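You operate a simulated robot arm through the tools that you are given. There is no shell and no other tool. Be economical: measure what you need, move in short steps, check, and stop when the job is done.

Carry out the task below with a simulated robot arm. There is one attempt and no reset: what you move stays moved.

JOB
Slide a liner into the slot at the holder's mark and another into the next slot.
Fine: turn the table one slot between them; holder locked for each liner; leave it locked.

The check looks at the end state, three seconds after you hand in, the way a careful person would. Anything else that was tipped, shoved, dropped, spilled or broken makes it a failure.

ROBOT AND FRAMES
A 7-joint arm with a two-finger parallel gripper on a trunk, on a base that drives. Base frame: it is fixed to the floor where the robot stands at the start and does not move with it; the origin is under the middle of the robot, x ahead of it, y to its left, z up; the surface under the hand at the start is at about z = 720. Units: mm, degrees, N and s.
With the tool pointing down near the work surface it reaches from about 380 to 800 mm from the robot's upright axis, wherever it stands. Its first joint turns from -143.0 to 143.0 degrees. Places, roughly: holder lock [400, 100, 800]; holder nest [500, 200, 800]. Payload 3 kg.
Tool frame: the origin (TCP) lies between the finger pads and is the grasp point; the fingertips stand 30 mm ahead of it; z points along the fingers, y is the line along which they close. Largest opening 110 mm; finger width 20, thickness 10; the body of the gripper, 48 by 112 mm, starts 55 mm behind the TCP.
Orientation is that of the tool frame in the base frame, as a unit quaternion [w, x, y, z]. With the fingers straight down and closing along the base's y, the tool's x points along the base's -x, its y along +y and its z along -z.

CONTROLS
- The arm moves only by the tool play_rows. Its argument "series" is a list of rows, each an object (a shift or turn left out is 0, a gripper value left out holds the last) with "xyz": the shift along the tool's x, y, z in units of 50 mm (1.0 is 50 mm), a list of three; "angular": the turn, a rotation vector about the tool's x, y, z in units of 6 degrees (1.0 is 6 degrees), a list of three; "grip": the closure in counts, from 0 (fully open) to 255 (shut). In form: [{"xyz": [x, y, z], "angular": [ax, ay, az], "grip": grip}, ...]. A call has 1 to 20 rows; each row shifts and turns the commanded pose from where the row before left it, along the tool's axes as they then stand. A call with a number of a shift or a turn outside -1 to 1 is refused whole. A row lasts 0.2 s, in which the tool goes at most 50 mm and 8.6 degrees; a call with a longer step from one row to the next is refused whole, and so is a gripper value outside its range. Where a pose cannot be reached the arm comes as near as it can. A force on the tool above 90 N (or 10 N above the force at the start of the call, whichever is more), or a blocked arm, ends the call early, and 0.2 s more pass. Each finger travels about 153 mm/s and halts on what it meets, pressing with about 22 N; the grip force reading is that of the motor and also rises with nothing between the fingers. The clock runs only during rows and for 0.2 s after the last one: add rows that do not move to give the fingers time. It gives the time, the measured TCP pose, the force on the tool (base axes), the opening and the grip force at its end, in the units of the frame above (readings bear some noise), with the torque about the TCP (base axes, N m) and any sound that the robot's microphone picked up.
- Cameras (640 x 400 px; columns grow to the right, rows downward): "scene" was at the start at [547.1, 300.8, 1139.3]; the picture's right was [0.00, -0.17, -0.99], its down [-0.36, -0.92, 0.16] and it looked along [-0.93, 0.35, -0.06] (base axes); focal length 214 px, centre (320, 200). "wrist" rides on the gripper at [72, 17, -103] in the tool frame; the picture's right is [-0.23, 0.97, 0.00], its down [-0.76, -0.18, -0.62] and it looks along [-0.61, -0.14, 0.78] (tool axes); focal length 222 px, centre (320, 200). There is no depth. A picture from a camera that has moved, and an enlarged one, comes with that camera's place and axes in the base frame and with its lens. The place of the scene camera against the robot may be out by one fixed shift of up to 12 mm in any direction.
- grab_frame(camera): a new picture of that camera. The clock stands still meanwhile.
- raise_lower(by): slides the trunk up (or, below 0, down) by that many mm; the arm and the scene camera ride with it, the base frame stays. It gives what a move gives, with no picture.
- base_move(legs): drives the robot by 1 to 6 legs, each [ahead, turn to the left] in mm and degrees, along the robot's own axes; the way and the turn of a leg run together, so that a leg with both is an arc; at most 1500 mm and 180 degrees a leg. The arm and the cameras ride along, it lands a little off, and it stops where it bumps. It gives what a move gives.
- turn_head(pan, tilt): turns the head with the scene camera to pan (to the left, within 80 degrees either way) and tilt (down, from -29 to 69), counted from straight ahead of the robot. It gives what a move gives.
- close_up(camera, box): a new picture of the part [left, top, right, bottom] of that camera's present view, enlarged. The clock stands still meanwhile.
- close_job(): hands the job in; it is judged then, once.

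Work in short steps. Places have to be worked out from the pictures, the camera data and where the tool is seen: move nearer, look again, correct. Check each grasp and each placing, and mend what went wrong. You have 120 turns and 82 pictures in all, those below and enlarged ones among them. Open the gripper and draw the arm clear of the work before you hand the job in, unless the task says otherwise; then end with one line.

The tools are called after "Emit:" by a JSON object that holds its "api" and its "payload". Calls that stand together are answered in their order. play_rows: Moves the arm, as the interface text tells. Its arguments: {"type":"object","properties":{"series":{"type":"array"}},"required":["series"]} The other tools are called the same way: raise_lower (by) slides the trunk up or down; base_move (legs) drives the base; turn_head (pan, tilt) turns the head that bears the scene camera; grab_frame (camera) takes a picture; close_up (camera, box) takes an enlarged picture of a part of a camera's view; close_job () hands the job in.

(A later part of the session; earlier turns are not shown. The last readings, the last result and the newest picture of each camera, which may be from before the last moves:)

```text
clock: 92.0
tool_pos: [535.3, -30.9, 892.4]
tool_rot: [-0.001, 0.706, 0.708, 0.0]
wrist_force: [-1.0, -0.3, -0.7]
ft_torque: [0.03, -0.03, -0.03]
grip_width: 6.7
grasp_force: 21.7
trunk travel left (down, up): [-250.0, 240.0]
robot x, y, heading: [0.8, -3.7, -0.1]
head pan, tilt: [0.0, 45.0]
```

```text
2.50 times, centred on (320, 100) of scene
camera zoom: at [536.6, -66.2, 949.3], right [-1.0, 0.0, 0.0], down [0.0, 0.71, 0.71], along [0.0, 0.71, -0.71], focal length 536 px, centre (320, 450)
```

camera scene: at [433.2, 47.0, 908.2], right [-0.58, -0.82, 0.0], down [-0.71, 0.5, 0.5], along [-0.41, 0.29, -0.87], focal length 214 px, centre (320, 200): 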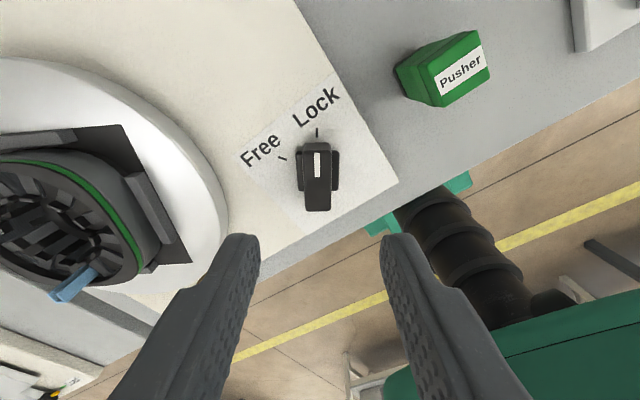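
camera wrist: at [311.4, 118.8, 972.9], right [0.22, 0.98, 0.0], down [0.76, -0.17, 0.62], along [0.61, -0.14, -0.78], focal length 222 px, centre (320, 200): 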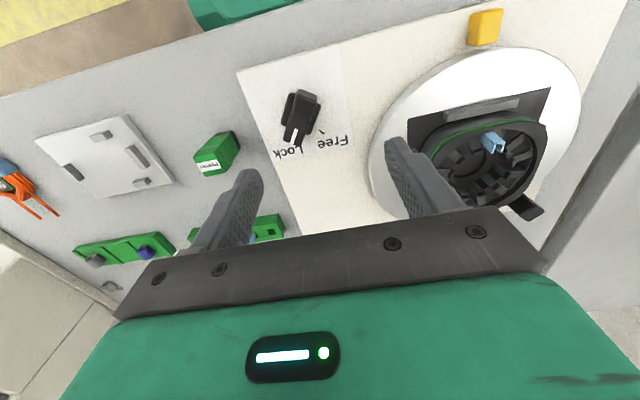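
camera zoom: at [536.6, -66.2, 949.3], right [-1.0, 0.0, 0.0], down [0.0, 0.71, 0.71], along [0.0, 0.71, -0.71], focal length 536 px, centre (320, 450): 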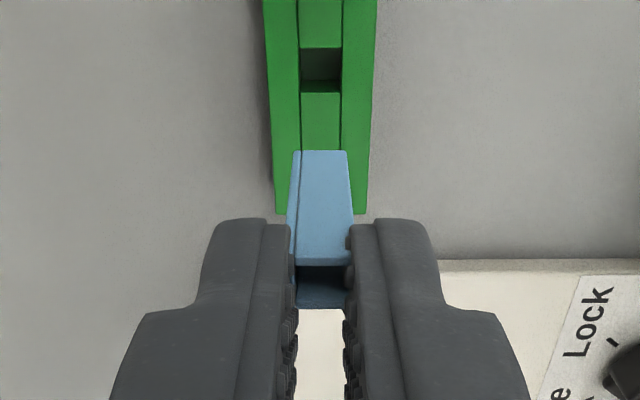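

Held firmly across web and legs. I turn 180° to +90° in the clear.

Emit:
{"api": "play_rows", "payload": {"series": [{"angular": [0, 0, -1]}, {"angular": [0, 0, -1]}, {"angular": [0, 0, -1]}, {"angular": [0, 0, -1]}, {"angular": [0, 0, -1]}, {"angular": [0, 0, -1]}, {"angular": [0, 0, -1]}, {"angular": [0, 0, -1]}, {"angular": [0, 0, -1]}, {"angular": [0, 0, -1]}, {"angular": [0, 0, -1]}, {"angular": [0, 0, -1]}, {"angular": [0, 0, -1]}, {"angular": [0, 0, -1]}, {"angular": [0, 0, -1]}]}}

Emit:
{"api": "play_rows", "payload": {"series": [{"angular": [0, 0, -1]}, {"angular": [0, 0, -1]}, {"angular": [0, 0, -1]}, {"angular": [0, 0, -1]}, {"angular": [0, 0, -1]}, {"angular": [0, 0, -1]}, {"angular": [0, 0, -1]}, {"angular": [0, 0, -1]}, {"angular": [0, 0, -1]}, {"angular": [0, 0, -1]}, {"angular": [0, 0, -1]}, {"angular": [0, 0, -1]}, {"angular": [0, 0, -1]}, {"angular": [0, 0, -1]}, {"angular": [0, 0, -1]}]}}

```text
clock: 95.2
tool_pos: [534.9, -30.7, 890.9]
tool_rot: [0.0, -0.001, 1.0, 0.0]
wrist_force: [0.0, 0.1, 0.0]
ft_torque: [0.0, -0.01, 0.0]
grip_width: 6.7
grasp_force: 22.4
trunk travel left (down, up): [-250.0, 240.0]
robot x, y, heading: [-0.7, -7.1, -0.1]
head pan, tilt: [0.0, 45.0]
```

```text
clock: 98.4
tool_pos: [535.7, -32.0, 890.0]
tool_rot: [0.0, 0.708, -0.706, -0.001]
wrist_force: [-1.7, 0.4, 0.6]
ft_torque: [-0.01, -0.02, -0.03]
grip_width: 6.5
grasp_force: 21.5
trunk travel left (down, up): [-250.0, 240.0]
robot x, y, heading: [-2.1, -7.4, 0.1]
head pan, tilt: [0.0, 45.0]
```

At +90°. I carry it to above the marked slot (TCP ≈ 424, 243, 872).

Emit:
{"api": "play_rows", "payload": {"series": [{"xyz": [-0.61, 0.248, 0]}, {"xyz": [-0.61, 0.248, 0]}, {"xyz": [-0.61, 0.248, 0]}, {"xyz": [-0.61, 0.248, 0]}, {"xyz": [-0.61, 0.248, 0]}, {"xyz": [-0.61, 0.248, 0]}, {"xyz": [-0.61, 0.248, 0]}, {"xyz": [-0.61, 0.248, 0]}, {"xyz": [-0.61, 0.248, 0]}, {"xyz": [0, 0, 0.34]}]}}

Emit:
{"api": "close_up", "payload": {"camera": "scene", "box": [220, 20, 420, 180]}}

Emit:
{"api": "close_up", "payload": {"camera": "wrist", "box": [230, 60, 410, 204]}}

```text
clock: 100.6
tool_pos: [421.9, 241.4, 874.7]
tool_rot: [0.0, 0.707, -0.707, 0.0]
wrist_force: [-0.1, 0.0, 0.0]
ft_torque: [0.01, -0.01, 0.01]
grip_width: 6.7
grasp_force: 21.8
trunk travel left (down, up): [-250.0, 240.0]
robot x, y, heading: [2.4, -8.9, 0.2]
head pan, tilt: [0.0, 45.0]
```

```text
2.50 times, centred on (320, 100) of scene
camera zoom: at [424.4, 284.6, 932.4], right [1.0, 0.0, 0.0], down [0.0, -0.71, 0.71], along [0.0, -0.71, -0.71], focal length 536 px, centre (320, 450)
```

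zoom: 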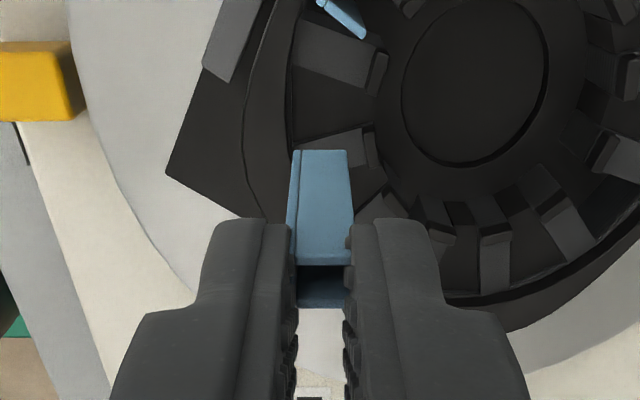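

```text
2.78 times, centred on (320, 132) of wrist
camera zoom: at [406.1, 169.4, 978.5], right [-0.97, 0.23, 0.0], down [0.18, 0.76, 0.62], along [0.14, 0.61, -0.78], focal length 617 px, centre (320, 389)
```

zoom: 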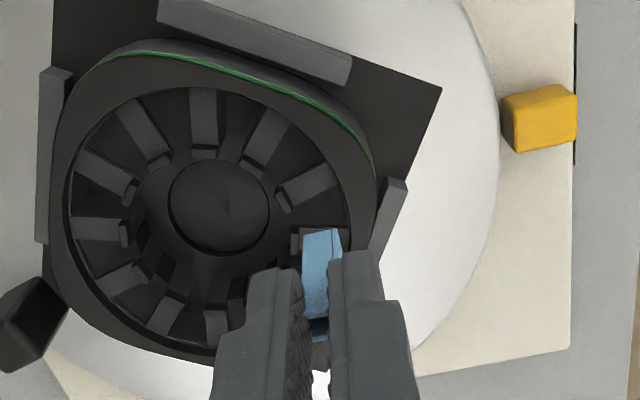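

Radially it fits (x 417–428 within 416–435); it needs ≈+2.7 mm in y. I correct, lower to just above the stator, and check again.

Emit:
{"api": "play_rows", "payload": {"series": [{"xyz": [-0.054, 0, 0.2]}, {"xyz": [0, 0, 0.26]}, {}]}}

Emit:
{"api": "close_up", "payload": {"camera": "scene", "box": [240, 20, 400, 148]}}

```text
clock: 101.4
tool_pos: [422.3, 244.2, 852.7]
tool_rot: [-0.001, -0.707, 0.707, 0.0]
wrist_force: [0.5, 1.1, 0.6]
ft_torque: [0.0, -0.01, 0.02]
grip_width: 6.6
grasp_force: 21.8
trunk travel left (down, up): [-250.0, 240.0]
robot x, y, heading: [-2.6, -11.6, 0.2]
head pan, tilt: [0.0, 45.0]
```

```text
3.12 times, centred on (320, 84) of scene
camera zoom: at [423.9, 287.5, 909.6], right [1.0, 0.0, 0.0], down [0.0, -0.71, 0.71], along [0.0, -0.71, -0.71], focal length 670 px, centre (320, 562)
```

zoom: 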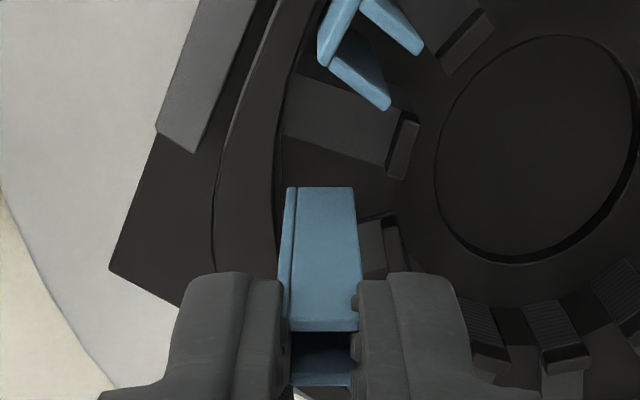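

Liner #2's foot is over the slot centre within ~1 mm. I lower in small steps, watching force.

Emit:
{"api": "play_rows", "payload": {"series": [{"xyz": [0.008, 0, 0.1]}, {"xyz": [0, 0, 0.1]}, {"xyz": [0, 0, 0.1]}, {}]}}

Emit:
{"api": "close_up", "payload": {"camera": "scene", "box": [240, 20, 400, 148]}}

```text
clock: 102.4
tool_pos: [422.0, 244.4, 837.8]
tool_rot: [0.001, -0.707, 0.707, 0.0]
wrist_force: [0.6, 0.4, 17.4]
ft_torque: [0.1, -0.01, 0.02]
grip_width: 6.8
grasp_force: 22.2
trunk travel left (down, up): [-250.0, 240.0]
robot x, y, heading: [1.7, -10.0, -0.2]
head pan, tilt: [0.0, 45.0]
```

```text
3.12 times, centred on (320, 84) of scene
camera zoom: at [423.9, 287.2, 894.3], right [1.0, 0.0, 0.0], down [0.0, -0.71, 0.71], along [0.0, -0.71, -0.71], focal length 670 px, centre (320, 562)
```

zoom: 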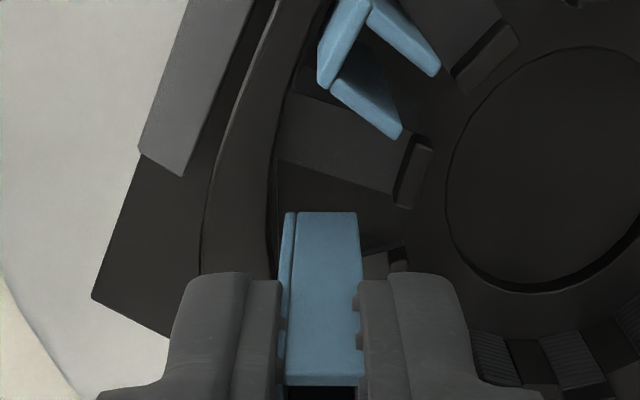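

17 N: the foot caught the −y tooth top (liner slid up ~8 mm in the grip). I raise 5 mm, shift +1.9 mm in y, and try again gently.

Emit:
{"api": "play_rows", "payload": {"series": [{"xyz": [0, 0, -0.1]}, {"xyz": [-0.038, 0, 0]}, {"xyz": [0, 0, 0.08]}, {"xyz": [0, 0, 0.06]}, {}]}}

Emit:
{"api": "close_up", "payload": {"camera": "scene", "box": [240, 20, 400, 148]}}

```text
clock: 103.6
tool_pos: [422.5, 246.2, 834.5]
tool_rot: [0.0, -0.707, 0.707, 0.0]
wrist_force: [-0.5, 0.2, 19.2]
ft_torque: [0.12, 0.01, 0.04]
grip_width: 6.9
grasp_force: 22.3
trunk travel left (down, up): [-250.0, 240.0]
robot x, y, heading: [0.4, -6.0, 0.3]
head pan, tilt: [0.0, 45.0]
```

```text
3.12 times, centred on (320, 84) of scene
camera zoom: at [424.0, 289.2, 893.0], right [1.0, 0.0, 0.0], down [0.0, -0.71, 0.71], along [0.0, -0.71, -0.71], focal length 670 px, centre (320, 562)
```

zoom: 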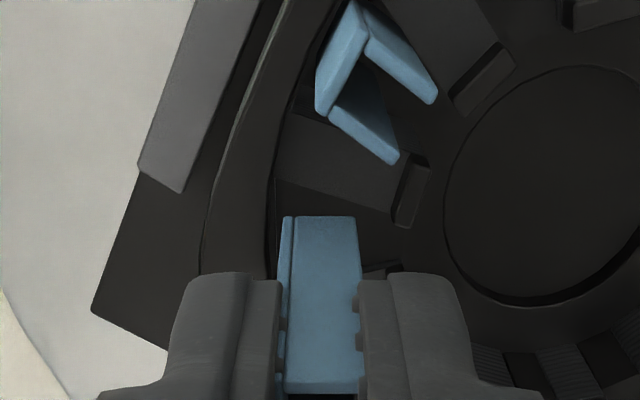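

Still 19 N with the foot near the tooth-top level. I look from the other side with the wrist camera before going on.

Emit:
{"api": "play_rows", "payload": {"series": [{"xyz": [0, 0, -0.12]}, {}]}}

Emit:
{"api": "close_up", "payload": {"camera": "wrist", "box": [260, 90, 380, 186]}}

```text
clock: 104.2
tool_pos: [422.9, 245.6, 840.9]
tool_rot: [0.0, 0.708, -0.707, 0.0]
wrist_force: [-0.1, 0.3, -0.2]
ft_torque: [-0.01, 0.0, 0.02]
grip_width: 6.7
grasp_force: 22.0
trunk travel left (down, up): [-250.0, 240.0]
robot x, y, heading: [-3.8, -9.1, -0.2]
head pan, tilt: [0.0, 45.0]
```

```text
4.17 times, centred on (320, 138) of wrist
camera zoom: at [405.7, 174.1, 943.9], right [-0.97, 0.23, 0.0], down [0.18, 0.76, 0.62], along [0.14, 0.61, -0.78], focal length 926 px, centre (320, 458)
```

zoom: 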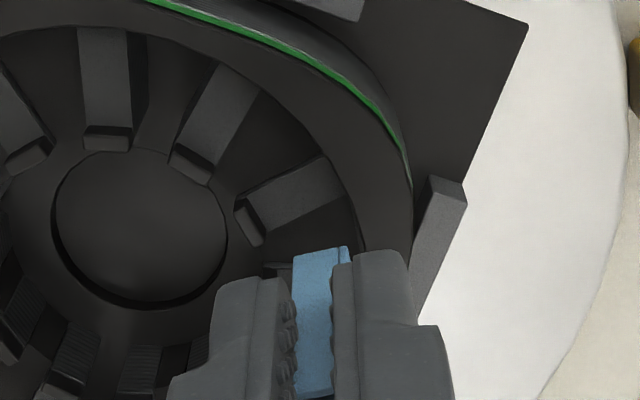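

Putting both views together, the liner centre is ≈249.8 vs slot ≈248.7, and it's ~1.2 mm too far inward where the gap narrows. I correct both and probe down.

Emit:
{"api": "play_rows", "payload": {"series": [{"xyz": [0.022, 0.024, 0]}, {}, {"xyz": [0, 0, 0.08]}, {"xyz": [0, 0, 0.08]}, {}]}}

```text
clock: 105.4
tool_pos: [421.2, 245.2, 832.8]
tool_rot: [0.001, -0.707, 0.708, 0.0]
wrist_force: [1.5, 2.2, 30.1]
ft_torque: [0.16, -0.07, 0.01]
grip_width: 7.2
grasp_force: 22.3
trunk travel left (down, up): [-250.0, 240.0]
robot x, y, heading: [-0.7, -7.1, 0.2]
head pan, tilt: [0.0, 45.0]
```

Still contact. From the #1 insertion (centre 246.5–248.4 was free) and the grip offset (~5 mm), I judge the liner still too far +y. I raise, move −2.4 mm, and probe.

Emit:
{"api": "play_rows", "payload": {"series": [{"xyz": [0, 0, -0.2]}, {"xyz": [0.048, 0, 0]}, {}, {"xyz": [0, 0, 0.1]}, {"xyz": [0, 0, 0.1]}, {}]}}

Emit:
{"api": "close_up", "payload": {"camera": "wrist", "box": [260, 90, 380, 186]}}

```text
clock: 106.8
tool_pos: [420.3, 243.0, 833.6]
tool_rot: [-0.003, 0.707, -0.707, 0.0]
wrist_force: [0.6, 0.3, 25.2]
ft_torque: [0.13, -0.01, 0.02]
grip_width: 6.7
grasp_force: 21.7
trunk travel left (down, up): [-250.0, 240.0]
robot x, y, heading: [-0.4, -7.3, 0.0]
head pan, tilt: [0.0, 45.0]
```

```text
4.17 times, centred on (320, 138) of wrist
camera zoom: at [404.0, 170.2, 937.3], right [-0.97, 0.23, 0.0], down [0.18, 0.76, 0.62], along [0.14, 0.61, -0.78], focal length 926 px, centre (320, 458)
```

zoom: 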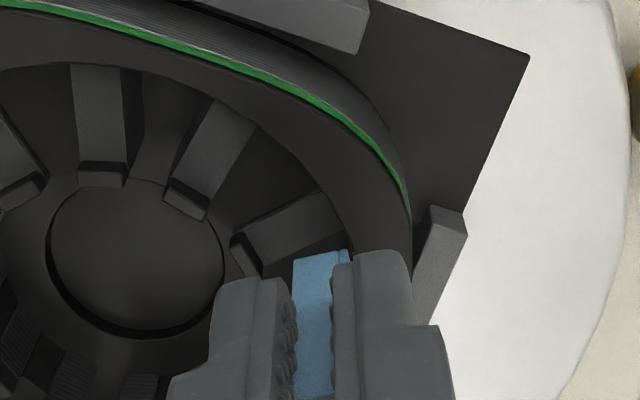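

Now the foot overlaps the −y tooth, so the true gap lies between. I keep light pressure and sweep back toward +y in small steps so it drops in.

Emit:
{"api": "play_rows", "payload": {"series": [{"xyz": [0, 0, -0.01]}, {"xyz": [-0.008, 0, 0]}, {"xyz": [-0.008, 0, 0]}, {"xyz": [-0.008, 0, 0]}]}}

Emit:
{"api": "play_rows", "payload": {"series": [{"xyz": [-0.008, 0, 0]}, {"xyz": [-0.008, 0, 0]}]}}

Emit:
{"api": "play_rows", "payload": {"series": [{"xyz": [-0.008, 0, 0]}, {"xyz": [-0.008, 0, 0]}]}}

```text
clock: 107.8
tool_pos: [421.2, 243.5, 832.9]
tool_rot: [-0.001, 0.707, -0.707, 0.001]
wrist_force: [-0.7, -5.0, 29.7]
ft_torque: [-0.15, 0.06, 0.01]
grip_width: 6.7
grasp_force: 21.9
trunk travel left (down, up): [-250.0, 240.0]
robot x, y, heading: [1.6, -10.6, 0.1]
head pan, tilt: [0.0, 45.0]
```

```text
clock: 108.4
tool_pos: [420.5, 244.3, 834.9]
tool_rot: [0.0, -0.707, 0.708, 0.0]
wrist_force: [0.7, -3.9, 22.7]
ft_torque: [-0.06, -0.02, 0.01]
grip_width: 6.4
grasp_force: 22.1
trunk travel left (down, up): [-250.0, 240.0]
robot x, y, heading: [-1.2, -8.3, 0.0]
head pan, tilt: [0.0, 45.0]
```

```text
clock: 109.0
tool_pos: [420.5, 245.0, 833.1]
tool_rot: [0.0, 0.708, -0.706, 0.0]
wrist_force: [-0.2, -3.1, 19.9]
ft_torque: [-0.1, -0.03, -0.01]
grip_width: 6.9
grasp_force: 22.5
trunk travel left (down, up): [-250.0, 240.0]
robot x, y, heading: [2.7, -7.4, -0.2]
head pan, tilt: [0.0, 45.0]
```

Force is falling (30→20 N) as it sweeps. I continue in small steps.

Emit:
{"api": "play_rows", "payload": {"series": [{"xyz": [-0.008, 0, 0]}, {"xyz": [-0.008, 0, 0]}]}}

Emit:
{"api": "play_rows", "payload": {"series": [{"xyz": [-0.008, 0, 0]}, {"xyz": [-0.008, 0, 0]}]}}

Emit:
{"api": "play_rows", "payload": {"series": [{"xyz": [-0.008, 0, 0]}, {"xyz": [-0.008, 0, 0]}]}}

```text
clock: 109.6
tool_pos: [421.4, 246.4, 834.3]
tool_rot: [-0.001, 0.707, -0.707, 0.0]
wrist_force: [0.2, -1.5, 26.9]
ft_torque: [0.0, -0.01, 0.0]
grip_width: 6.6
grasp_force: 21.8
trunk travel left (down, up): [-250.0, 240.0]
robot x, y, heading: [-2.6, -9.4, -0.1]
head pan, tilt: [0.0, 45.0]
```

```text
clock: 110.2
tool_pos: [421.0, 246.3, 832.7]
tool_rot: [0.0, -0.707, 0.708, 0.0]
wrist_force: [-1.6, -2.3, 31.6]
ft_torque: [0.01, 0.05, 0.03]
grip_width: 6.7
grasp_force: 22.0
trunk travel left (down, up): [-250.0, 240.0]
robot x, y, heading: [1.3, -11.2, -0.3]
head pan, tilt: [0.0, 45.0]
```

```text
clock: 110.8
tool_pos: [420.9, 247.3, 833.4]
tool_rot: [0.0, 0.708, -0.706, -0.001]
wrist_force: [0.1, -5.6, 30.6]
ft_torque: [-0.13, 0.04, 0.0]
grip_width: 6.7
grasp_force: 22.2
trunk travel left (down, up): [-250.0, 240.0]
robot x, y, heading: [-1.6, -11.4, 0.0]
head pan, tilt: [0.0, 45.0]
```

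It doesn't drop in along this line; the web may now ride on the rim (x too small). I lift, move +1.8 mm inward and back in y, press lightly and sweep again.

Emit:
{"api": "play_rows", "payload": {"series": [{"xyz": [0, 0, -0.14]}, {"xyz": [0.05, -0.036, 0]}, {}, {"xyz": [0, 0, 0.08]}, {"xyz": [0, 0, 0.04]}, {}]}}

Emit:
{"api": "play_rows", "payload": {"series": [{"xyz": [-0.006, 0, 0]}, {"xyz": [-0.006, 0, 0]}]}}

Emit:
{"api": "play_rows", "payload": {"series": [{"xyz": [-0.006, 0, 0]}, {"xyz": [-0.006, 0, 0]}]}}

```text
clock: 112.2
tool_pos: [423.2, 244.5, 832.8]
tool_rot: [0.0, -0.707, 0.707, -0.001]
wrist_force: [-0.2, 0.5, 13.4]
ft_torque: [0.03, 0.02, -0.02]
grip_width: 6.8
grasp_force: 22.0
trunk travel left (down, up): [-250.0, 240.0]
robot x, y, heading: [-3.9, -11.5, -0.2]
head pan, tilt: [0.0, 45.0]
```

```text
clock: 112.8
tool_pos: [424.3, 245.7, 834.3]
tool_rot: [0.0, -0.707, 0.707, -0.001]
wrist_force: [2.3, -1.3, 9.7]
ft_torque: [-0.07, -0.09, -0.01]
grip_width: 6.7
grasp_force: 21.9
trunk travel left (down, up): [-250.0, 240.0]
robot x, y, heading: [-2.8, -5.0, 0.1]
head pan, tilt: [0.0, 45.0]
```

```text
clock: 113.4
tool_pos: [423.4, 246.3, 833.0]
tool_rot: [0.0, -0.707, 0.707, 0.0]
wrist_force: [0.4, -0.3, 6.5]
ft_torque: [-0.03, -0.02, 0.0]
grip_width: 6.9
grasp_force: 22.2
trunk travel left (down, up): [-250.0, 240.0]
robot x, y, heading: [-1.8, -6.1, -0.3]
head pan, tilt: [0.0, 45.0]
```

Load is falling (13→6.5 N). I continue the sweep a bit, then test lowering.

Emit:
{"api": "play_rows", "payload": {"series": [{"xyz": [-0.006, 0, 0]}, {"xyz": [-0.006, 0, 0]}]}}

Emit:
{"api": "play_rows", "payload": {"series": [{"xyz": [0, 0, 0.04]}, {"xyz": [0, 0, 0.04]}]}}

```text
clock: 114.0
tool_pos: [422.5, 247.8, 834.5]
tool_rot: [0.0, 0.707, -0.707, 0.0]
wrist_force: [-1.1, -3.0, 8.9]
ft_torque: [-0.05, 0.04, -0.02]
grip_width: 6.9
grasp_force: 22.2
trunk travel left (down, up): [-250.0, 240.0]
robot x, y, heading: [-0.0, -9.6, 0.1]
head pan, tilt: [0.0, 45.0]
```

```text
clock: 114.6
tool_pos: [423.9, 247.2, 832.6]
tool_rot: [0.004, -0.707, 0.707, -0.001]
wrist_force: [-0.9, -1.0, 58.4]
ft_torque: [0.09, 0.05, -0.04]
grip_width: 6.8
grasp_force: 22.2
trunk travel left (down, up): [-250.0, 240.0]
robot x, y, heading: [-3.2, -6.5, -0.1]
head pan, tilt: [0.0, 45.0]
```

58 N, rigid: the foot still sits on top. I lift 3 mm and take one picture to see where the foot is against the slot.

Emit:
{"api": "play_rows", "payload": {"series": [{"xyz": [0, 0, -0.12]}, {}]}}

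Emit:
{"api": "close_up", "payload": {"camera": "scene", "box": [270, 50, 370, 130]}}

```text
clock: 115.2
tool_pos: [424.0, 246.4, 833.3]
tool_rot: [0.001, 0.708, -0.706, 0.0]
wrist_force: [-0.8, 0.3, 0.8]
ft_torque: [0.0, -0.02, -0.02]
grip_width: 6.8
grasp_force: 21.8
trunk travel left (down, up): [-250.0, 240.0]
robot x, y, heading: [-0.2, -8.1, -0.0]
head pan, tilt: [0.0, 45.0]
```

```text
5.00 times, centred on (320, 90) of scene
camera zoom: at [424.8, 290.4, 892.3], right [1.0, 0.0, 0.0], down [0.0, -0.71, 0.71], along [0.0, -0.71, -0.71], focal length 1072 px, centre (320, 750)
```

zoom: 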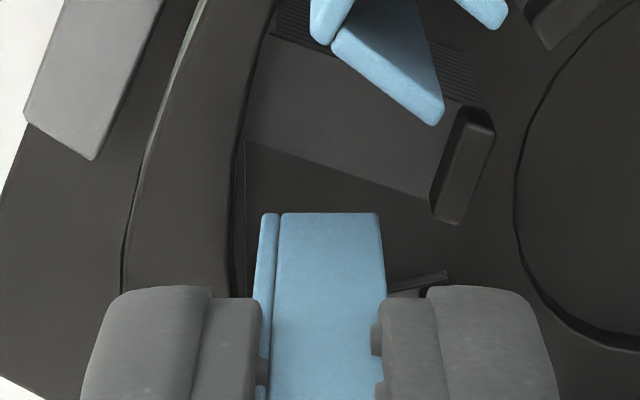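

Clear now: the inner leg on the −y side still overlaps tooth T2 by ~0.7–1 mm, with 1.5 mm spare at the rim. I shift +0.9 y and −0.8 x, then lower.

Emit:
{"api": "play_rows", "payload": {"series": [{"xyz": [-0.018, 0.016, 0]}, {}, {"xyz": [0, 0, 0.05]}, {"xyz": [0, 0, 0.05]}, {}]}}

```text
clock: 116.4
tool_pos: [422.2, 248.1, 832.6]
tool_rot: [-0.003, 0.707, -0.707, 0.0]
wrist_force: [0.8, 0.4, 48.4]
ft_torque: [0.15, 0.0, 0.01]
grip_width: 6.8
grasp_force: 22.2
trunk travel left (down, up): [-250.0, 240.0]
robot x, y, heading: [1.4, -9.4, -0.1]
head pan, tilt: [0.0, 45.0]
```

Contact again. I do a systematic light probe: lift, step across y in 0.8 mm increments, dip 4 mm each and read the force.

Emit:
{"api": "play_rows", "payload": {"series": [{"xyz": [0, 0, -0.14]}, {"xyz": [0.04, 0, 0]}, {}, {"xyz": [0, 0, 0.08]}, {}]}}

Emit:
{"api": "play_rows", "payload": {"series": [{"xyz": [0, 0, -0.08]}, {"xyz": [-0.016, 0, 0]}, {}, {"xyz": [0, 0, 0.08]}, {}]}}

Emit:
{"api": "play_rows", "payload": {"series": [{"xyz": [0, 0, -0.08]}, {"xyz": [-0.016, 0, 0]}, {}, {"xyz": [0, 0, 0.08]}, {}]}}

Emit:
{"api": "play_rows", "payload": {"series": [{"xyz": [0, 0, -0.08]}, {"xyz": [-0.016, 0, 0]}, {}, {"xyz": [0, 0, 0.08]}, {}]}}

Emit:
{"api": "play_rows", "payload": {"series": [{"xyz": [0, 0, -0.08]}, {"xyz": [-0.016, 0, 0]}, {}, {"xyz": [0, 0, 0.08]}, {}]}}

Emit:
{"api": "play_rows", "payload": {"series": [{"xyz": [0, 0, -0.08]}, {"xyz": [-0.016, 0, 0]}, {}, {"xyz": [0, 0, 0.08]}, {}]}}

```text
clock: 117.6
tool_pos: [422.5, 245.2, 834.0]
tool_rot: [-0.001, 0.707, -0.707, 0.0]
wrist_force: [-0.9, 0.5, 6.8]
ft_torque: [0.02, 0.04, 0.01]
grip_width: 6.8
grasp_force: 22.3
trunk travel left (down, up): [-250.0, 240.0]
robot x, y, heading: [2.3, -2.8, 0.0]
head pan, tilt: [0.0, 45.0]
```

```text
clock: 118.8
tool_pos: [422.8, 246.4, 834.0]
tool_rot: [0.0, -0.707, 0.707, 0.0]
wrist_force: [-1.3, 0.9, 11.7]
ft_torque: [0.05, 0.0, -0.02]
grip_width: 6.8
grasp_force: 21.9
trunk travel left (down, up): [-250.0, 240.0]
robot x, y, heading: [3.0, -8.7, 0.2]
head pan, tilt: [0.0, 45.0]
```

```text
clock: 120.0
tool_pos: [421.8, 246.8, 834.6]
tool_rot: [0.0, 0.707, -0.707, 0.0]
wrist_force: [0.1, -0.8, 11.5]
ft_torque: [0.05, 0.02, -0.03]
grip_width: 6.4
grasp_force: 22.3
trunk travel left (down, up): [-250.0, 240.0]
robot x, y, heading: [-1.4, -9.3, 0.0]
head pan, tilt: [0.0, 45.0]
```

```text
clock: 121.2
tool_pos: [422.0, 248.8, 833.7]
tool_rot: [0.0, 0.707, -0.707, 0.0]
wrist_force: [0.3, -0.6, 4.5]
ft_torque: [-0.01, -0.02, 0.0]
grip_width: 6.6
grasp_force: 22.2
trunk travel left (down, up): [-250.0, 240.0]
robot x, y, heading: [1.3, -6.0, 0.0]
head pan, tilt: [0.0, 45.0]
```

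```text
clock: 122.4
tool_pos: [422.2, 248.7, 833.3]
tool_rot: [0.0, -0.707, 0.707, 0.001]
wrist_force: [0.6, 0.1, 11.1]
ft_torque: [0.02, -0.02, 0.02]
grip_width: 6.7
grasp_force: 22.1
trunk travel left (down, up): [-250.0, 240.0]
robot x, y, heading: [2.5, -5.9, -0.1]
head pan, tilt: [0.0, 45.0]
```

```text
clock: 123.6
tool_pos: [422.7, 249.2, 833.9]
tool_rot: [0.0, -0.707, 0.707, 0.0]
wrist_force: [-0.4, -0.4, 11.4]
ft_torque: [0.04, -0.02, 0.01]
grip_width: 6.9
grasp_force: 22.1
trunk travel left (down, up): [-250.0, 240.0]
robot x, y, heading: [-0.7, -12.1, 0.2]
head pan, tilt: [0.0, 45.0]
```

Force is about equal everywhere in y, which points to the web riding on the rim. I repeat the probe 1 mm further inward, stepping back in y.

Emit:
{"api": "play_rows", "payload": {"series": [{"xyz": [0, 0, -0.08]}, {"xyz": [0.016, -0.022, 0]}, {}, {"xyz": [0, 0, 0.08]}, {}]}}

Emit:
{"api": "play_rows", "payload": {"series": [{"xyz": [0, 0, -0.08]}, {"xyz": [0.016, 0, 0]}, {}, {"xyz": [0, 0, 0.08]}, {}]}}

Emit:
{"api": "play_rows", "payload": {"series": [{"xyz": [0, 0, -0.08]}, {"xyz": [0.016, 0, 0]}, {}, {"xyz": [0, 0, 0.08]}, {}]}}

Emit:
{"api": "play_rows", "payload": {"series": [{"xyz": [0, 0, -0.08]}, {"xyz": [0.016, 0, 0]}, {}, {"xyz": [0, 0, 0.08]}, {}]}}

Emit:
{"api": "play_rows", "payload": {"series": [{"xyz": [0, 0, -0.08]}, {"xyz": [0.016, 0, 0]}, {}, {"xyz": [0, 0, 0.08]}, {}]}}

Emit:
{"api": "play_rows", "payload": {"series": [{"xyz": [0, 0, -0.08]}, {"xyz": [0.016, 0, 0]}, {}, {"xyz": [0, 0, 0.08]}, {}]}}

```text
clock: 124.8
tool_pos: [423.8, 249.5, 833.9]
tool_rot: [0.0, -0.707, 0.707, -0.001]
wrist_force: [-0.5, -0.5, 8.7]
ft_torque: [0.02, -0.03, -0.01]
grip_width: 7.0
grasp_force: 22.7
trunk travel left (down, up): [-250.0, 240.0]
robot x, y, heading: [1.9, -9.4, 0.0]
head pan, tilt: [0.0, 45.0]
```

```text
clock: 126.0
tool_pos: [422.7, 249.1, 834.1]
tool_rot: [0.001, 0.707, -0.707, 0.0]
wrist_force: [0.0, -0.3, 7.3]
ft_torque: [0.05, -0.02, -0.01]
grip_width: 6.9
grasp_force: 22.0
trunk travel left (down, up): [-250.0, 240.0]
robot x, y, heading: [1.1, -7.4, -0.1]
head pan, tilt: [0.0, 45.0]
```

```text
clock: 127.2
tool_pos: [424.8, 247.5, 833.8]
tool_rot: [0.0, 0.708, -0.707, 0.0]
wrist_force: [-1.3, 0.7, 9.2]
ft_torque: [0.04, 0.05, 0.03]
grip_width: 6.6
grasp_force: 22.0
trunk travel left (down, up): [-250.0, 240.0]
robot x, y, heading: [-0.7, -5.9, -0.1]
head pan, tilt: [0.0, 45.0]
```

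```text
clock: 128.4
tool_pos: [424.4, 246.8, 834.6]
tool_rot: [-0.001, -0.706, 0.708, 0.0]
wrist_force: [-0.6, 0.1, 13.9]
ft_torque: [0.03, 0.0, 0.03]
grip_width: 6.8
grasp_force: 22.6
trunk travel left (down, up): [-250.0, 240.0]
robot x, y, heading: [-3.4, -10.4, -0.0]
head pan, tilt: [0.0, 45.0]
```

```text
clock: 129.6
tool_pos: [423.6, 246.2, 834.7]
tool_rot: [0.0, 0.707, -0.707, 0.0]
wrist_force: [-0.2, -0.5, 9.7]
ft_torque: [0.02, -0.01, -0.01]
grip_width: 7.0
grasp_force: 22.6
trunk travel left (down, up): [-250.0, 240.0]
robot x, y, heading: [-1.0, -8.7, 0.0]
head pan, tilt: [0.0, 45.0]
```

```text
clock: 130.8
tool_pos: [422.1, 245.0, 833.0]
tool_rot: [0.0, -0.707, 0.707, -0.001]
wrist_force: [0.6, -0.1, 11.6]
ft_torque: [0.06, 0.04, 0.0]
grip_width: 6.6
grasp_force: 22.5
trunk travel left (down, up): [-250.0, 240.0]
robot x, y, heading: [3.5, -9.4, -0.1]
head pan, tilt: [0.0, 45.0]
```

Uniform contact: with this grip it won't go in, while the tangential grip did for #1, and the last picture shows liner #1 leaves room for a finger. I take #2 back to its pocket at this orientation and will re-grip it tangentially.

Emit:
{"api": "play_rows", "payload": {"series": [{"xyz": [0, 0, -0.6]}, {"xyz": [0, 0, -0.6]}, {"xyz": [0.575, -0.225, 0]}, {"xyz": [0.575, -0.225, 0]}, {"xyz": [0.575, -0.225, 0]}, {"xyz": [0.575, -0.225, 0]}, {"xyz": [0.575, -0.225, 0]}, {"xyz": [0.575, -0.225, 0]}, {"xyz": [0.575, -0.225, 0]}, {"xyz": [0.575, -0.225, 0]}, {"xyz": [0.575, -0.225, 0]}, {"xyz": [0.575, -0.225, 0]}, {"xyz": [0, 0, 0.7]}, {"xyz": [0, 0, 0.7]}, {}]}}

Emit:
{"api": "close_up", "payload": {"camera": "scene", "box": [260, 30, 380, 126]}}

```text
clock: 134.0
tool_pos: [536.8, -41.8, 821.6]
tool_rot: [0.001, 0.708, -0.706, -0.001]
wrist_force: [-0.1, 0.6, 0.8]
ft_torque: [0.0, -0.01, 0.01]
grip_width: 6.6
grasp_force: 21.7
trunk travel left (down, up): [-250.0, 240.0]
robot x, y, heading: [-2.2, -6.1, 0.1]
head pan, tilt: [0.0, 45.0]
```

```text
4.17 times, centred on (320, 78) of scene
camera zoom: at [538.2, 1.9, 880.0], right [1.0, 0.0, 0.0], down [0.0, -0.71, 0.71], along [0.0, -0.71, -0.71], focal length 894 px, centre (320, 708)
```

zoom: 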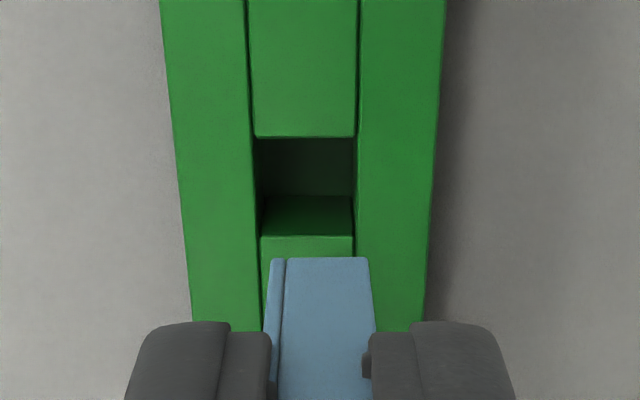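

Pocket #2 is in view: I need −2.1 mm in x and +1.6 mm in y. I correct and lower to 778, then release and rise if unloaded.

Emit:
{"api": "play_rows", "payload": {"series": [{"xyz": [-0.032, 0.042, 0]}, {"xyz": [0, 0, 0.3]}, {"xyz": [0, 0, 0.2]}, {"xyz": [0, 0, 0.2]}, {}]}}

```text
clock: 135.2
tool_pos: [534.6, -41.1, 788.4]
tool_rot: [0.0, -0.707, 0.707, 0.0]
wrist_force: [-0.3, 0.2, 0.5]
ft_torque: [-0.04, -0.01, -0.01]
grip_width: 6.8
grasp_force: 22.4
trunk travel left (down, up): [-250.0, 240.0]
robot x, y, heading: [-0.3, -7.8, 0.2]
head pan, tilt: [0.0, 45.0]
```

No contact yet; I lower 9 mm more into the pocket.

Emit:
{"api": "play_rows", "payload": {"series": [{"xyz": [0, 0, 0.09]}, {"xyz": [0, 0, 0.09]}, {}]}}

```text
clock: 136.0
tool_pos: [534.8, -39.9, 779.2]
tool_rot: [0.0, -0.707, 0.707, 0.0]
wrist_force: [-0.1, -0.2, 0.0]
ft_torque: [-0.01, -0.04, -0.01]
grip_width: 6.6
grasp_force: 21.7
trunk travel left (down, up): [-250.0, 240.0]
robot x, y, heading: [0.5, -11.5, -0.3]
head pan, tilt: [0.0, 45.0]
```

It is in the pocket. I release, rise, shift over the liner with an outward finger offset of 6 mm, and turn to yaw 0.

Emit:
{"api": "play_rows", "payload": {"series": [{"xyz": [0, 0, 0.05]}, {"grip": 180}, {"grip": 180}, {"xyz": [0, 0, -0.6]}, {"xyz": [-0.09, 0.12, -0.5], "grip": 199}, {"angular": [0, 0, 1]}, {"angular": [0, 0, 1]}, {"angular": [0, 0, 1]}, {"angular": [0, 0, 1]}, {"angular": [0, 0, 1]}, {"angular": [0, 0, 1]}, {"angular": [0, 0, 1]}, {"angular": [0, 0, 1]}, {"angular": [0, 0, 1]}, {"angular": [0, 0, 1]}, {"angular": [0, 0, 1]}, {"angular": [0, 0, 1]}, {"angular": [0, 0, 1]}, {"angular": [0, 0, 1]}, {"angular": [0, 0, 1]}]}}

Emit:
{"api": "play_rows", "payload": {"series": [{"xyz": [0, 0, 0.4]}, {}]}}

Emit:
{"api": "close_up", "payload": {"camera": "scene", "box": [240, 50, 400, 178]}}

```text
clock: 140.2
tool_pos: [528.9, -35.0, 832.6]
tool_rot: [0.001, 0.0, 1.0, 0.0]
wrist_force: [0.5, 0.3, 0.2]
ft_torque: [0.03, 0.01, 0.0]
grip_width: 24.5
grasp_force: 0.1
trunk travel left (down, up): [-250.0, 240.0]
robot x, y, heading: [1.3, -7.6, -0.1]
head pan, tilt: [0.0, 45.0]
```

```text
clock: 140.8
tool_pos: [527.5, -34.9, 810.9]
tool_rot: [0.0, 0.0, 1.0, 0.0]
wrist_force: [-0.3, 0.4, 0.0]
ft_torque: [-0.02, -0.01, -0.01]
grip_width: 24.4
grasp_force: 0.1
trunk travel left (down, up): [-250.0, 240.0]
robot x, y, heading: [4.4, -6.5, -0.5]
head pan, tilt: [0.0, 45.0]
```

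```text
3.12 times, centred on (320, 114) of scene
camera zoom: at [568.7, -31.1, 869.1], right [0.0, -1.0, 0.0], down [-0.71, 0.0, 0.71], along [-0.71, 0.0, -0.71], focal length 670 px, centre (320, 469)
```

zoom: 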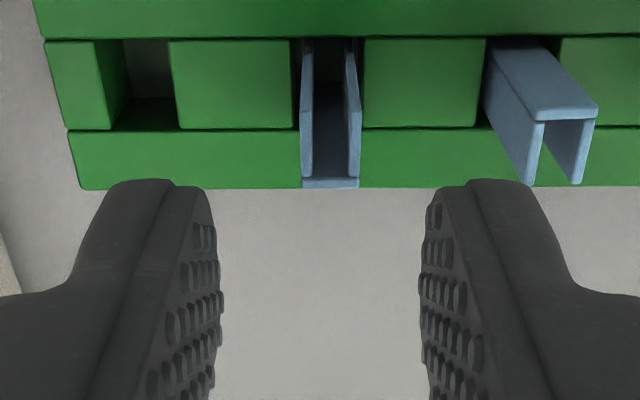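

Liner #2 stands upright, open toward +x, 1.5 mm toward −y of the grip centre. I correct, descend to 784, grip and lift.

Emit:
{"api": "play_rows", "payload": {"series": [{"xyz": [0, -0.03, 0]}, {"xyz": [0, 0, 0.3]}, {"xyz": [0, 0, 0.24]}, {"grip": 255}, {"grip": 255}, {"grip": 255}, {"xyz": [0, 0, -0.4]}, {"xyz": [0, 0, -0.8]}, {"xyz": [0, 0, -0.9]}]}}

```text
clock: 142.8
tool_pos: [526.9, -38.6, 892.4]
tool_rot: [0.0, -0.001, 1.0, 0.0]
wrist_force: [0.7, 0.1, 0.3]
ft_torque: [-0.01, 0.0, 0.01]
grip_width: 4.7
grasp_force: 21.6
trunk travel left (down, up): [-250.0, 240.0]
robot x, y, heading: [1.7, -11.0, 0.1]
head pan, tilt: [0.0, 45.0]
```

Held (4.7 mm as with #1). I carry it to TCP ≈ (416, 248, 850), foot just above the slot, and check.

Emit:
{"api": "play_rows", "payload": {"series": [{"xyz": [0.224, 0.569, 0]}, {"xyz": [0.224, 0.569, 0]}, {"xyz": [0.224, 0.569, 0]}, {"xyz": [0.224, 0.569, 0]}, {"xyz": [0.224, 0.569, 0]}, {"xyz": [0.224, 0.569, 0]}, {"xyz": [0.224, 0.569, 0]}, {"xyz": [0.224, 0.569, 0]}, {"xyz": [0.224, 0.569, 0]}, {"xyz": [0.224, 0.569, 0]}, {"xyz": [0, 0, 0.5]}, {"xyz": [0, 0, 0.36]}, {}]}}

Emit:
{"api": "close_up", "payload": {"camera": "scene", "box": [250, 20, 390, 132]}}

```text
clock: 145.6
tool_pos: [416.1, 247.3, 847.7]
tool_rot: [0.0, 0.0, 1.0, 0.001]
wrist_force: [1.0, 0.2, 4.6]
ft_torque: [0.01, -0.1, -0.01]
grip_width: 4.5
grasp_force: 22.4
trunk travel left (down, up): [-250.0, 240.0]
robot x, y, heading: [1.2, -5.8, 0.0]
head pan, tilt: [0.0, 45.0]
```

```text
3.57 times, centred on (320, 76) of scene
camera zoom: at [457.0, 252.2, 905.7], right [0.0, -1.0, 0.0], down [-0.71, 0.0, 0.71], along [-0.71, 0.0, -0.71], focal length 766 px, centre (320, 643)
```

zoom: 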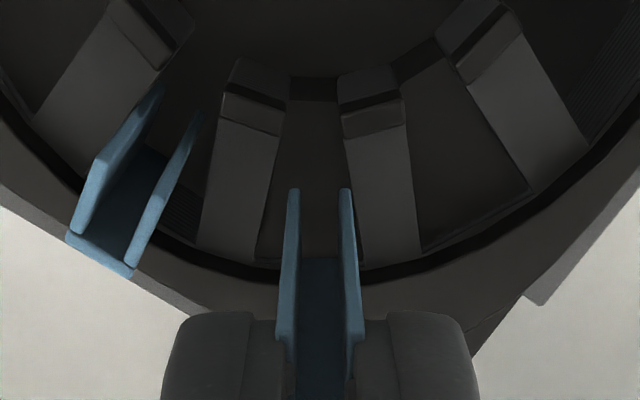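

Light contact: the −y leg is over the T2 edge; the slot centre is ~1.3 mm toward +y. I lift 2 mm, shift and lower gently.

Emit:
{"api": "play_rows", "payload": {"series": [{"xyz": [0, 0, -0.05]}, {"xyz": [0, 0.027, 0]}, {"xyz": [0, 0, 0.08]}, {"xyz": [0, 0, 0.08]}, {}]}}

```text
clock: 146.8
tool_pos: [415.7, 247.5, 842.1]
tool_rot: [0.0, -0.001, 1.0, 0.0]
wrist_force: [1.0, -0.2, 20.0]
ft_torque: [0.03, -0.2, -0.01]
grip_width: 4.6
grasp_force: 21.8
trunk travel left (down, up): [-250.0, 240.0]
robot x, y, heading: [-0.6, -5.9, -0.3]
head pan, tilt: [0.0, 45.0]
```

This slot shows no laminated back wall: it is a closed (filled) gap, and the flat contact confirms it. Only the four 90°-spaced gaps (like #1's) are true open slots, so one slot = 90°. I return #2 to its pocket first.

Emit:
{"api": "play_rows", "payload": {"series": [{"xyz": [0, 0, -0.5]}, {"xyz": [0, 0, -0.5]}, {"xyz": [-0.226, -0.572, 0]}, {"xyz": [-0.226, -0.572, 0]}, {"xyz": [-0.226, -0.572, 0]}, {"xyz": [-0.226, -0.572, 0]}, {"xyz": [-0.226, -0.572, 0]}, {"xyz": [-0.226, -0.572, 0]}, {"xyz": [-0.226, -0.572, 0]}, {"xyz": [-0.226, -0.572, 0]}, {"xyz": [-0.226, -0.572, 0]}, {"xyz": [-0.226, -0.572, 0]}, {"xyz": [0, 0, 0.6]}, {"xyz": [0, 0, 0.6]}, {}]}}

Emit:
{"api": "close_up", "payload": {"camera": "scene", "box": [250, 20, 390, 132]}}

```text
clock: 150.0
tool_pos: [529.2, -38.9, 830.5]
tool_rot: [-0.001, -0.002, 1.0, 0.0]
wrist_force: [-0.1, 0.7, -0.5]
ft_torque: [0.01, -0.01, 0.0]
grip_width: 4.6
grasp_force: 22.1
trunk travel left (down, up): [-250.0, 240.0]
robot x, y, heading: [2.6, -9.0, -0.1]
head pan, tilt: [0.0, 45.0]
```

```text
3.57 times, centred on (320, 76) of scene
camera zoom: at [570.6, -34.6, 888.0], right [0.0, -1.0, 0.0], down [-0.71, 0.0, 0.71], along [-0.71, 0.0, -0.71], focal length 766 px, centre (320, 643)
```

zoom: 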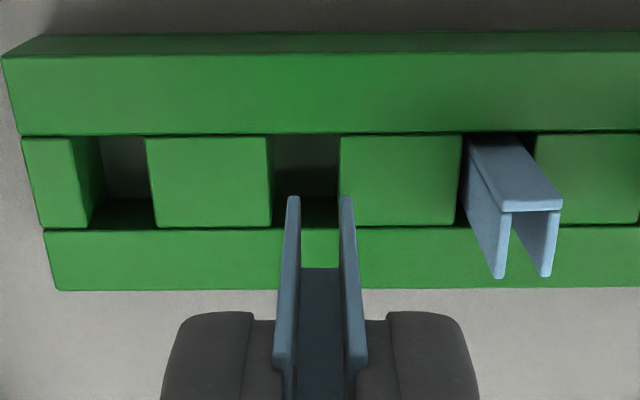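

Pocket is 2.2 mm toward +y; x is right. I correct, lower 42 mm and check the force before releasing.

Emit:
{"api": "play_rows", "payload": {"series": [{"xyz": [0, 0.044, 0]}, {"xyz": [0, 0, 0.3]}, {"xyz": [0, 0, 0.2]}, {"xyz": [0, 0, 0.2]}, {"xyz": [0, 0, 0.14]}, {}]}}

```text
clock: 151.4
tool_pos: [528.7, -34.9, 789.5]
tool_rot: [0.0, -0.001, 1.0, -0.001]
wrist_force: [0.4, -0.4, 0.0]
ft_torque: [-0.02, 0.02, 0.01]
grip_width: 5.0
grasp_force: 22.2
trunk travel left (down, up): [-250.0, 240.0]
robot x, y, heading: [-2.1, -7.4, 0.1]
head pan, tilt: [0.0, 45.0]
```

In the pocket. I release, rise, and go to the knob with the fingers aligned for the Lock position.

Emit:
{"api": "play_rows", "payload": {"series": [{"grip": 199}, {"grip": 199}, {"xyz": [0, 0, -0.8]}, {"xyz": [0, 0, -0.8]}, {"xyz": [0.591, 0.466, 0], "grip": 140}, {"xyz": [0.591, 0.466, 0]}, {"xyz": [0.591, 0.466, 0]}, {"xyz": [0.591, 0.466, 0]}, {"xyz": [0.591, 0.466, 0]}, {"angular": [0, 0, 0.983]}, {"angular": [0, 0, 0.983]}, {"angular": [0, 0, 0.983]}, {"angular": [0, 0, 0.983]}, {"angular": [0, 0, 0.983]}, {"angular": [0, 0, 0.983]}, {"xyz": [0, 0, 0.6]}]}}

```text
clock: 154.8
tool_pos: [378.6, 81.1, 838.9]
tool_rot: [-0.001, 0.304, 0.953, 0.0]
wrist_force: [-0.1, -0.5, 0.6]
ft_torque: [-0.02, -0.03, 0.05]
grip_width: 49.7
grasp_force: 0.1
trunk travel left (down, up): [-250.0, 240.0]
robot x, y, heading: [-1.0, -8.4, -0.1]
head pan, tilt: [0.0, 45.0]
```

I correct 2 mm, descend, grip the knob and turn it to Free.

Emit:
{"api": "play_rows", "payload": {"series": [{"xyz": [-0.038, 0.015, 0.6]}, {"xyz": [0, 0, 0.58]}, {"grip": 255}, {"grip": 255}, {"grip": 255}, {"angular": [0, 0, -1]}, {"angular": [0, 0, -1]}, {"angular": [0, 0, -1]}, {"angular": [0, 0, -1]}, {"angular": [0, 0, -1]}, {"angular": [0, 0, -1]}, {"angular": [0, 0, -1]}, {"angular": [0, 0, -1]}, {"angular": [0, 0, -1]}, {"angular": [0, 0, -1]}, {"angular": [0, 0, -1]}, {"angular": [0, 0, -0.9]}, {}]}}

```text
clock: 157.8
tool_pos: [383.4, 83.4, 780.5]
tool_rot: [0.0, -0.148, 0.989, 0.001]
wrist_force: [-1.4, 38.5, -37.1]
ft_torque: [0.64, -0.45, -0.21]
grip_width: 19.7
grasp_force: 44.5
trunk travel left (down, up): [-250.0, 240.0]
robot x, y, heading: [-0.8, -9.3, -0.1]
head pan, tilt: [0.0, 45.0]
stopped in row 14: the force on the tool passed its limit at 91 N (the readings are from after the stop); the commanded pose is now the measured one
```

Stopped at +17° on force from slight mis-centring; I continue the remaining 19°.

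Emit:
{"api": "play_rows", "payload": {"series": [{"xyz": [0.0, -0.02, 0]}, {"angular": [0, 0, -0.8]}, {"angular": [0, 0, -0.8]}, {"angular": [0, 0, -0.8]}, {"angular": [0, 0, -0.8]}, {}]}}

```text
clock: 158.7
tool_pos: [383.6, 84.0, 780.6]
tool_rot: [0.0, -0.246, 0.969, 0.001]
wrist_force: [-6.2, 37.2, -27.0]
ft_torque: [0.59, -0.42, -0.1]
grip_width: 19.8
grasp_force: 45.1
trunk travel left (down, up): [-250.0, 240.0]
robot x, y, heading: [-0.6, -9.2, 0.2]
head pan, tilt: [0.0, 45.0]
stopped in row 4: the force on the tool passed its limit at 91 N (the readings are from after the stop); the commanded pose is now the measured one
```

At +28.5°. I release to relax, re-centre on the axis, re-grip and finish the last 8°.

Emit:
{"api": "play_rows", "payload": {"series": [{"grip": 170}, {"grip": 170}, {"xyz": [0.055, -0.03, 0]}, {}, {"grip": 255}, {"grip": 255}, {"grip": 255}]}}

Emit:
{"api": "play_rows", "payload": {"series": [{"angular": [0, 0, -0.6]}, {"angular": [0, 0, -0.65]}, {}]}}

```text
clock: 160.3
tool_pos: [379.3, 81.8, 781.6]
tool_rot: [0.0, -0.246, 0.969, 0.001]
wrist_force: [-20.7, 70.3, -5.9]
ft_torque: [2.07, -0.33, -0.07]
grip_width: 19.9
grasp_force: 45.0
trunk travel left (down, up): [-250.0, 240.0]
robot x, y, heading: [3.8, -11.0, 0.1]
head pan, tilt: [0.0, 45.0]
```

```text
clock: 161.1
tool_pos: [379.8, 83.9, 781.5]
tool_rot: [0.001, -0.309, 0.951, 0.001]
wrist_force: [-25.8, 83.1, -12.5]
ft_torque: [2.33, -0.04, -0.6]
grip_width: 19.6
grasp_force: 44.8
trunk travel left (down, up): [-250.0, 240.0]
robot x, y, heading: [-2.3, -8.4, 0.3]
head pan, tilt: [0.0, 45.0]
```

Knob is at Free (+36°). I release, rise, travel to the handle post at ≈(549, 271) and align to 15°.

Emit:
{"api": "play_rows", "payload": {"series": [{"grip": 140}, {"grip": 140}, {"xyz": [0, 0, -0.9]}, {"xyz": [0, 0, -0.9]}, {"xyz": [-0.62, 0.134, 0]}, {"xyz": [-0.62, 0.134, 0]}, {"xyz": [-0.62, 0.134, 0]}, {"xyz": [-0.62, 0.134, 0]}, {"xyz": [-0.62, 0.134, 0]}, {"xyz": [-0.62, 0.134, 0]}, {"xyz": [-0.62, 0.134, 0]}, {"xyz": [-0.62, 0.134, 0]}, {"angular": [0, 0, 0.88]}, {"angular": [0, 0, 0.88]}, {"angular": [0, 0, 0.88]}, {"angular": [0, 0, 0.88]}]}}

```text
clock: 164.5
tool_pos: [551.5, 268.8, 872.5]
tool_rot: [0.0, -0.128, 0.992, 0.002]
wrist_force: [0.7, 1.0, -0.6]
ft_torque: [-0.03, 0.02, 0.04]
grip_width: 49.7
grasp_force: 0.0
trunk travel left (down, up): [-250.0, 240.0]
robot x, y, heading: [0.1, -6.2, 0.2]
head pan, tilt: [0.0, 45.0]
```

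Close to target; I trim 2–3 mm, descend to 794 and grip the post.

Emit:
{"api": "play_rows", "payload": {"series": [{"xyz": [0.038, 0.05, 0.4]}, {"xyz": [0, 0, 0.6]}, {"xyz": [0, 0, 0.57]}, {"grip": 255}, {"grip": 255}, {"grip": 255}]}}

```text
clock: 165.9
tool_pos: [547.6, 269.8, 793.0]
tool_rot: [0.0, -0.128, 0.992, 0.001]
wrist_force: [-3.4, 1.4, -9.2]
ft_torque: [-0.49, -1.16, -0.22]
grip_width: 19.8
grasp_force: 44.5
trunk travel left (down, up): [-250.0, 240.0]
robot x, y, heading: [0.9, -8.8, -0.2]
head pan, tilt: [0.0, 45.0]
```

Post gripped; I swing the table a further 60° clockwise in 3° steps (total 90° = one open slot).

Emit:
{"api": "play_rows", "payload": {"series": [{"xyz": [0.0024, -0.0929, 0], "angular": [0, 0, 0.5]}, {"xyz": [0.0024, -0.0929, 0], "angular": [0, 0, 0.5]}, {"xyz": [0.0024, -0.0929, 0], "angular": [0, 0, 0.5]}, {"xyz": [0.0024, -0.0929, 0], "angular": [0, 0, 0.5]}, {"xyz": [0.0024, -0.0929, 0], "angular": [0, 0, 0.5]}, {"xyz": [0.0024, -0.0929, 0], "angular": [0, 0, 0.5]}, {"xyz": [0.0024, -0.0929, 0], "angular": [0, 0, 0.5]}, {"xyz": [0.0024, -0.0929, 0], "angular": [0, 0, 0.5]}, {"xyz": [0.0024, -0.0929, 0], "angular": [0, 0, 0.5]}, {"xyz": [0.0024, -0.0929, 0], "angular": [0, 0, 0.5]}]}}

Emit:
{"api": "play_rows", "payload": {"series": [{"xyz": [0.0024, -0.0929, 0], "angular": [0, 0, 0.5]}, {"xyz": [0.0024, -0.0929, 0], "angular": [0, 0, 0.5]}, {"xyz": [0.0024, -0.0929, 0], "angular": [0, 0, 0.5]}, {"xyz": [0.0024, -0.0929, 0], "angular": [0, 0, 0.5]}, {"xyz": [0.0024, -0.0929, 0], "angular": [0, 0, 0.5]}, {"xyz": [0.0024, -0.0929, 0], "angular": [0, 0, 0.5]}, {"xyz": [0.0024, -0.0929, 0], "angular": [0, 0, 0.5]}, {"xyz": [0.0024, -0.0929, 0], "angular": [0, 0, 0.5]}, {"xyz": [0.0024, -0.0929, 0], "angular": [0, 0, 0.5]}, {"xyz": [0.0024, -0.0929, 0], "angular": [0, 0, 0.5]}, {}]}}

```text
clock: 168.1
tool_pos: [546.9, 224.1, 793.2]
tool_rot: [-0.001, 0.133, 0.991, 0.001]
wrist_force: [-30.8, 5.1, -25.1]
ft_torque: [-0.71, 0.85, 0.31]
grip_width: 20.2
grasp_force: 45.2
trunk travel left (down, up): [-250.0, 240.0]
robot x, y, heading: [-0.8, -6.6, 0.1]
head pan, tilt: [0.0, 45.0]
```

```text
clock: 170.5
tool_pos: [525.4, 185.7, 793.8]
tool_rot: [0.0, 0.385, 0.923, 0.003]
wrist_force: [-12.9, -3.0, -14.4]
ft_torque: [-0.79, -0.15, 0.9]
grip_width: 19.7
grasp_force: 44.3
trunk travel left (down, up): [-250.0, 240.0]
robot x, y, heading: [5.1, -4.0, 0.2]
head pan, tilt: [0.0, 45.0]
```

At −45° (90° turned). I release, rise, go to the knob and align to the Free position.

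Emit:
{"api": "play_rows", "payload": {"series": [{"grip": 140}, {"grip": 140}, {"xyz": [0, 0, -0.8]}, {"xyz": [0, 0, -0.8]}, {"xyz": [0.091, -0.588, 0]}, {"xyz": [0.091, -0.588, 0]}, {"xyz": [0.091, -0.588, 0]}, {"xyz": [0.091, -0.588, 0]}, {"xyz": [0.091, -0.588, 0]}, {"xyz": [0.091, -0.588, 0]}]}}

Emit:
{"api": "play_rows", "payload": {"series": [{"angular": [0, 0, -1]}, {"angular": [0, 0, -1]}, {"angular": [0, 0, -1]}, {"angular": [0, 0, -1]}, {"angular": [0, 0, -1]}, {"angular": [0, 0, -1]}, {"angular": [0, 0, -1]}, {"angular": [0, 0, -1]}, {"angular": [0, 0, -1]}, {"angular": [0, 0, -1]}, {"angular": [0, 0, -1]}, {"angular": [0, 0, -1]}, {"angular": [0, 0, -1]}, {"angular": [0, 0, -0.6]}, {"xyz": [0, 0, 0.6]}]}}

```text
clock: 172.7
tool_pos: [380.8, 79.8, 872.8]
tool_rot: [0.0, 0.384, 0.923, 0.002]
wrist_force: [0.1, 0.2, 0.3]
ft_torque: [0.0, 0.01, 0.0]
grip_width: 49.8
grasp_force: 0.1
trunk travel left (down, up): [-250.0, 240.0]
robot x, y, heading: [-2.6, -9.8, 0.1]
head pan, tilt: [0.0, 45.0]
```

```text
clock: 175.9
tool_pos: [381.5, 80.1, 844.1]
tool_rot: [0.001, -0.312, 0.95, 0.002]
wrist_force: [0.2, -0.5, -0.2]
ft_torque: [0.02, -0.03, 0.0]
grip_width: 49.7
grasp_force: 0.1
trunk travel left (down, up): [-250.0, 240.0]
robot x, y, heading: [-0.1, -7.5, 0.0]
head pan, tilt: [0.0, 45.0]
```

Right over the knob. I descend, grip and turn to Lock.

Emit:
{"api": "play_rows", "payload": {"series": [{"xyz": [0, 0, 0.65]}, {"xyz": [0, 0, 0.63]}, {"grip": 255}, {"grip": 255}, {"grip": 255}, {"angular": [0, 0, 1]}, {"angular": [0, 0, 1]}, {"angular": [0, 0, 1]}, {"angular": [0, 0, 1]}, {"angular": [0, 0, 1]}, {"angular": [0, 0, 1]}, {"angular": [0, 0, 1]}, {"angular": [0, 0, 1]}, {"angular": [0, 0, 1]}, {"angular": [0, 0, 1]}, {"angular": [0, 0, 1]}, {"angular": [0, 0, 0.95]}, {}]}}

```text
clock: 179.7
tool_pos: [382.3, 79.9, 779.8]
tool_rot: [0.001, 0.305, 0.952, 0.002]
wrist_force: [-24.1, 21.3, 20.7]
ft_torque: [0.08, 0.95, 0.74]
grip_width: 19.6
grasp_force: 44.9
trunk travel left (down, up): [-250.0, 240.0]
robot x, y, heading: [-0.3, -5.2, -0.3]
head pan, tilt: [0.0, 45.0]
```

Locked. I release, rise, square the tool and go back above liner #2.

Emit:
{"api": "play_rows", "payload": {"series": [{"grip": 140}, {"grip": 140}, {"xyz": [0, 0, -0.9]}, {"xyz": [0, 0, -0.9]}, {"angular": [0, 0, -0.987], "grip": 199}, {"angular": [0, 0, -0.987]}, {"angular": [0, 0, -0.987]}, {"angular": [0, 0, -0.987]}, {"angular": [0, 0, -0.987]}, {"angular": [0, 0, -0.987]}, {"xyz": [-0.586, -0.464, 0]}, {"xyz": [-0.586, -0.464, 0]}, {"xyz": [-0.586, -0.464, 0]}, {"xyz": [-0.586, -0.464, 0]}, {"xyz": [-0.586, -0.464, 0]}, {"xyz": [0, 0, 0.8]}, {}]}}

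```text
clock: 183.3
tool_pos: [526.9, -35.9, 829.1]
tool_rot: [0.0, -0.002, 1.0, 0.001]
wrist_force: [0.1, -0.2, -0.2]
ft_torque: [-0.02, -0.05, -0.01]
grip_width: 24.1
grasp_force: 0.1
trunk travel left (down, up): [-250.0, 240.0]
robot x, y, heading: [-0.1, -10.0, 0.1]
head pan, tilt: [0.0, 45.0]
```

On target (±1 mm). I descend, grip and lift.

Emit:
{"api": "play_rows", "payload": {"series": [{"xyz": [-0.026, 0, 0.4]}, {"xyz": [0, 0, 0.3]}, {"xyz": [0, 0, 0.2]}, {"grip": 255}, {"grip": 255}, {"grip": 255}, {"xyz": [0, 0, -0.4]}, {"xyz": [0, 0, -0.8]}, {"xyz": [0, 0, -0.9]}]}}

```text
clock: 185.3
tool_pos: [530.5, -35.9, 891.2]
tool_rot: [0.001, -0.001, 1.0, 0.001]
wrist_force: [0.2, -0.3, 0.3]
ft_torque: [-0.01, 0.03, 0.01]
grip_width: 4.6
grasp_force: 22.1
trunk travel left (down, up): [-250.0, 240.0]
robot x, y, heading: [-0.3, -11.1, 0.0]
head pan, tilt: [0.0, 45.0]
```

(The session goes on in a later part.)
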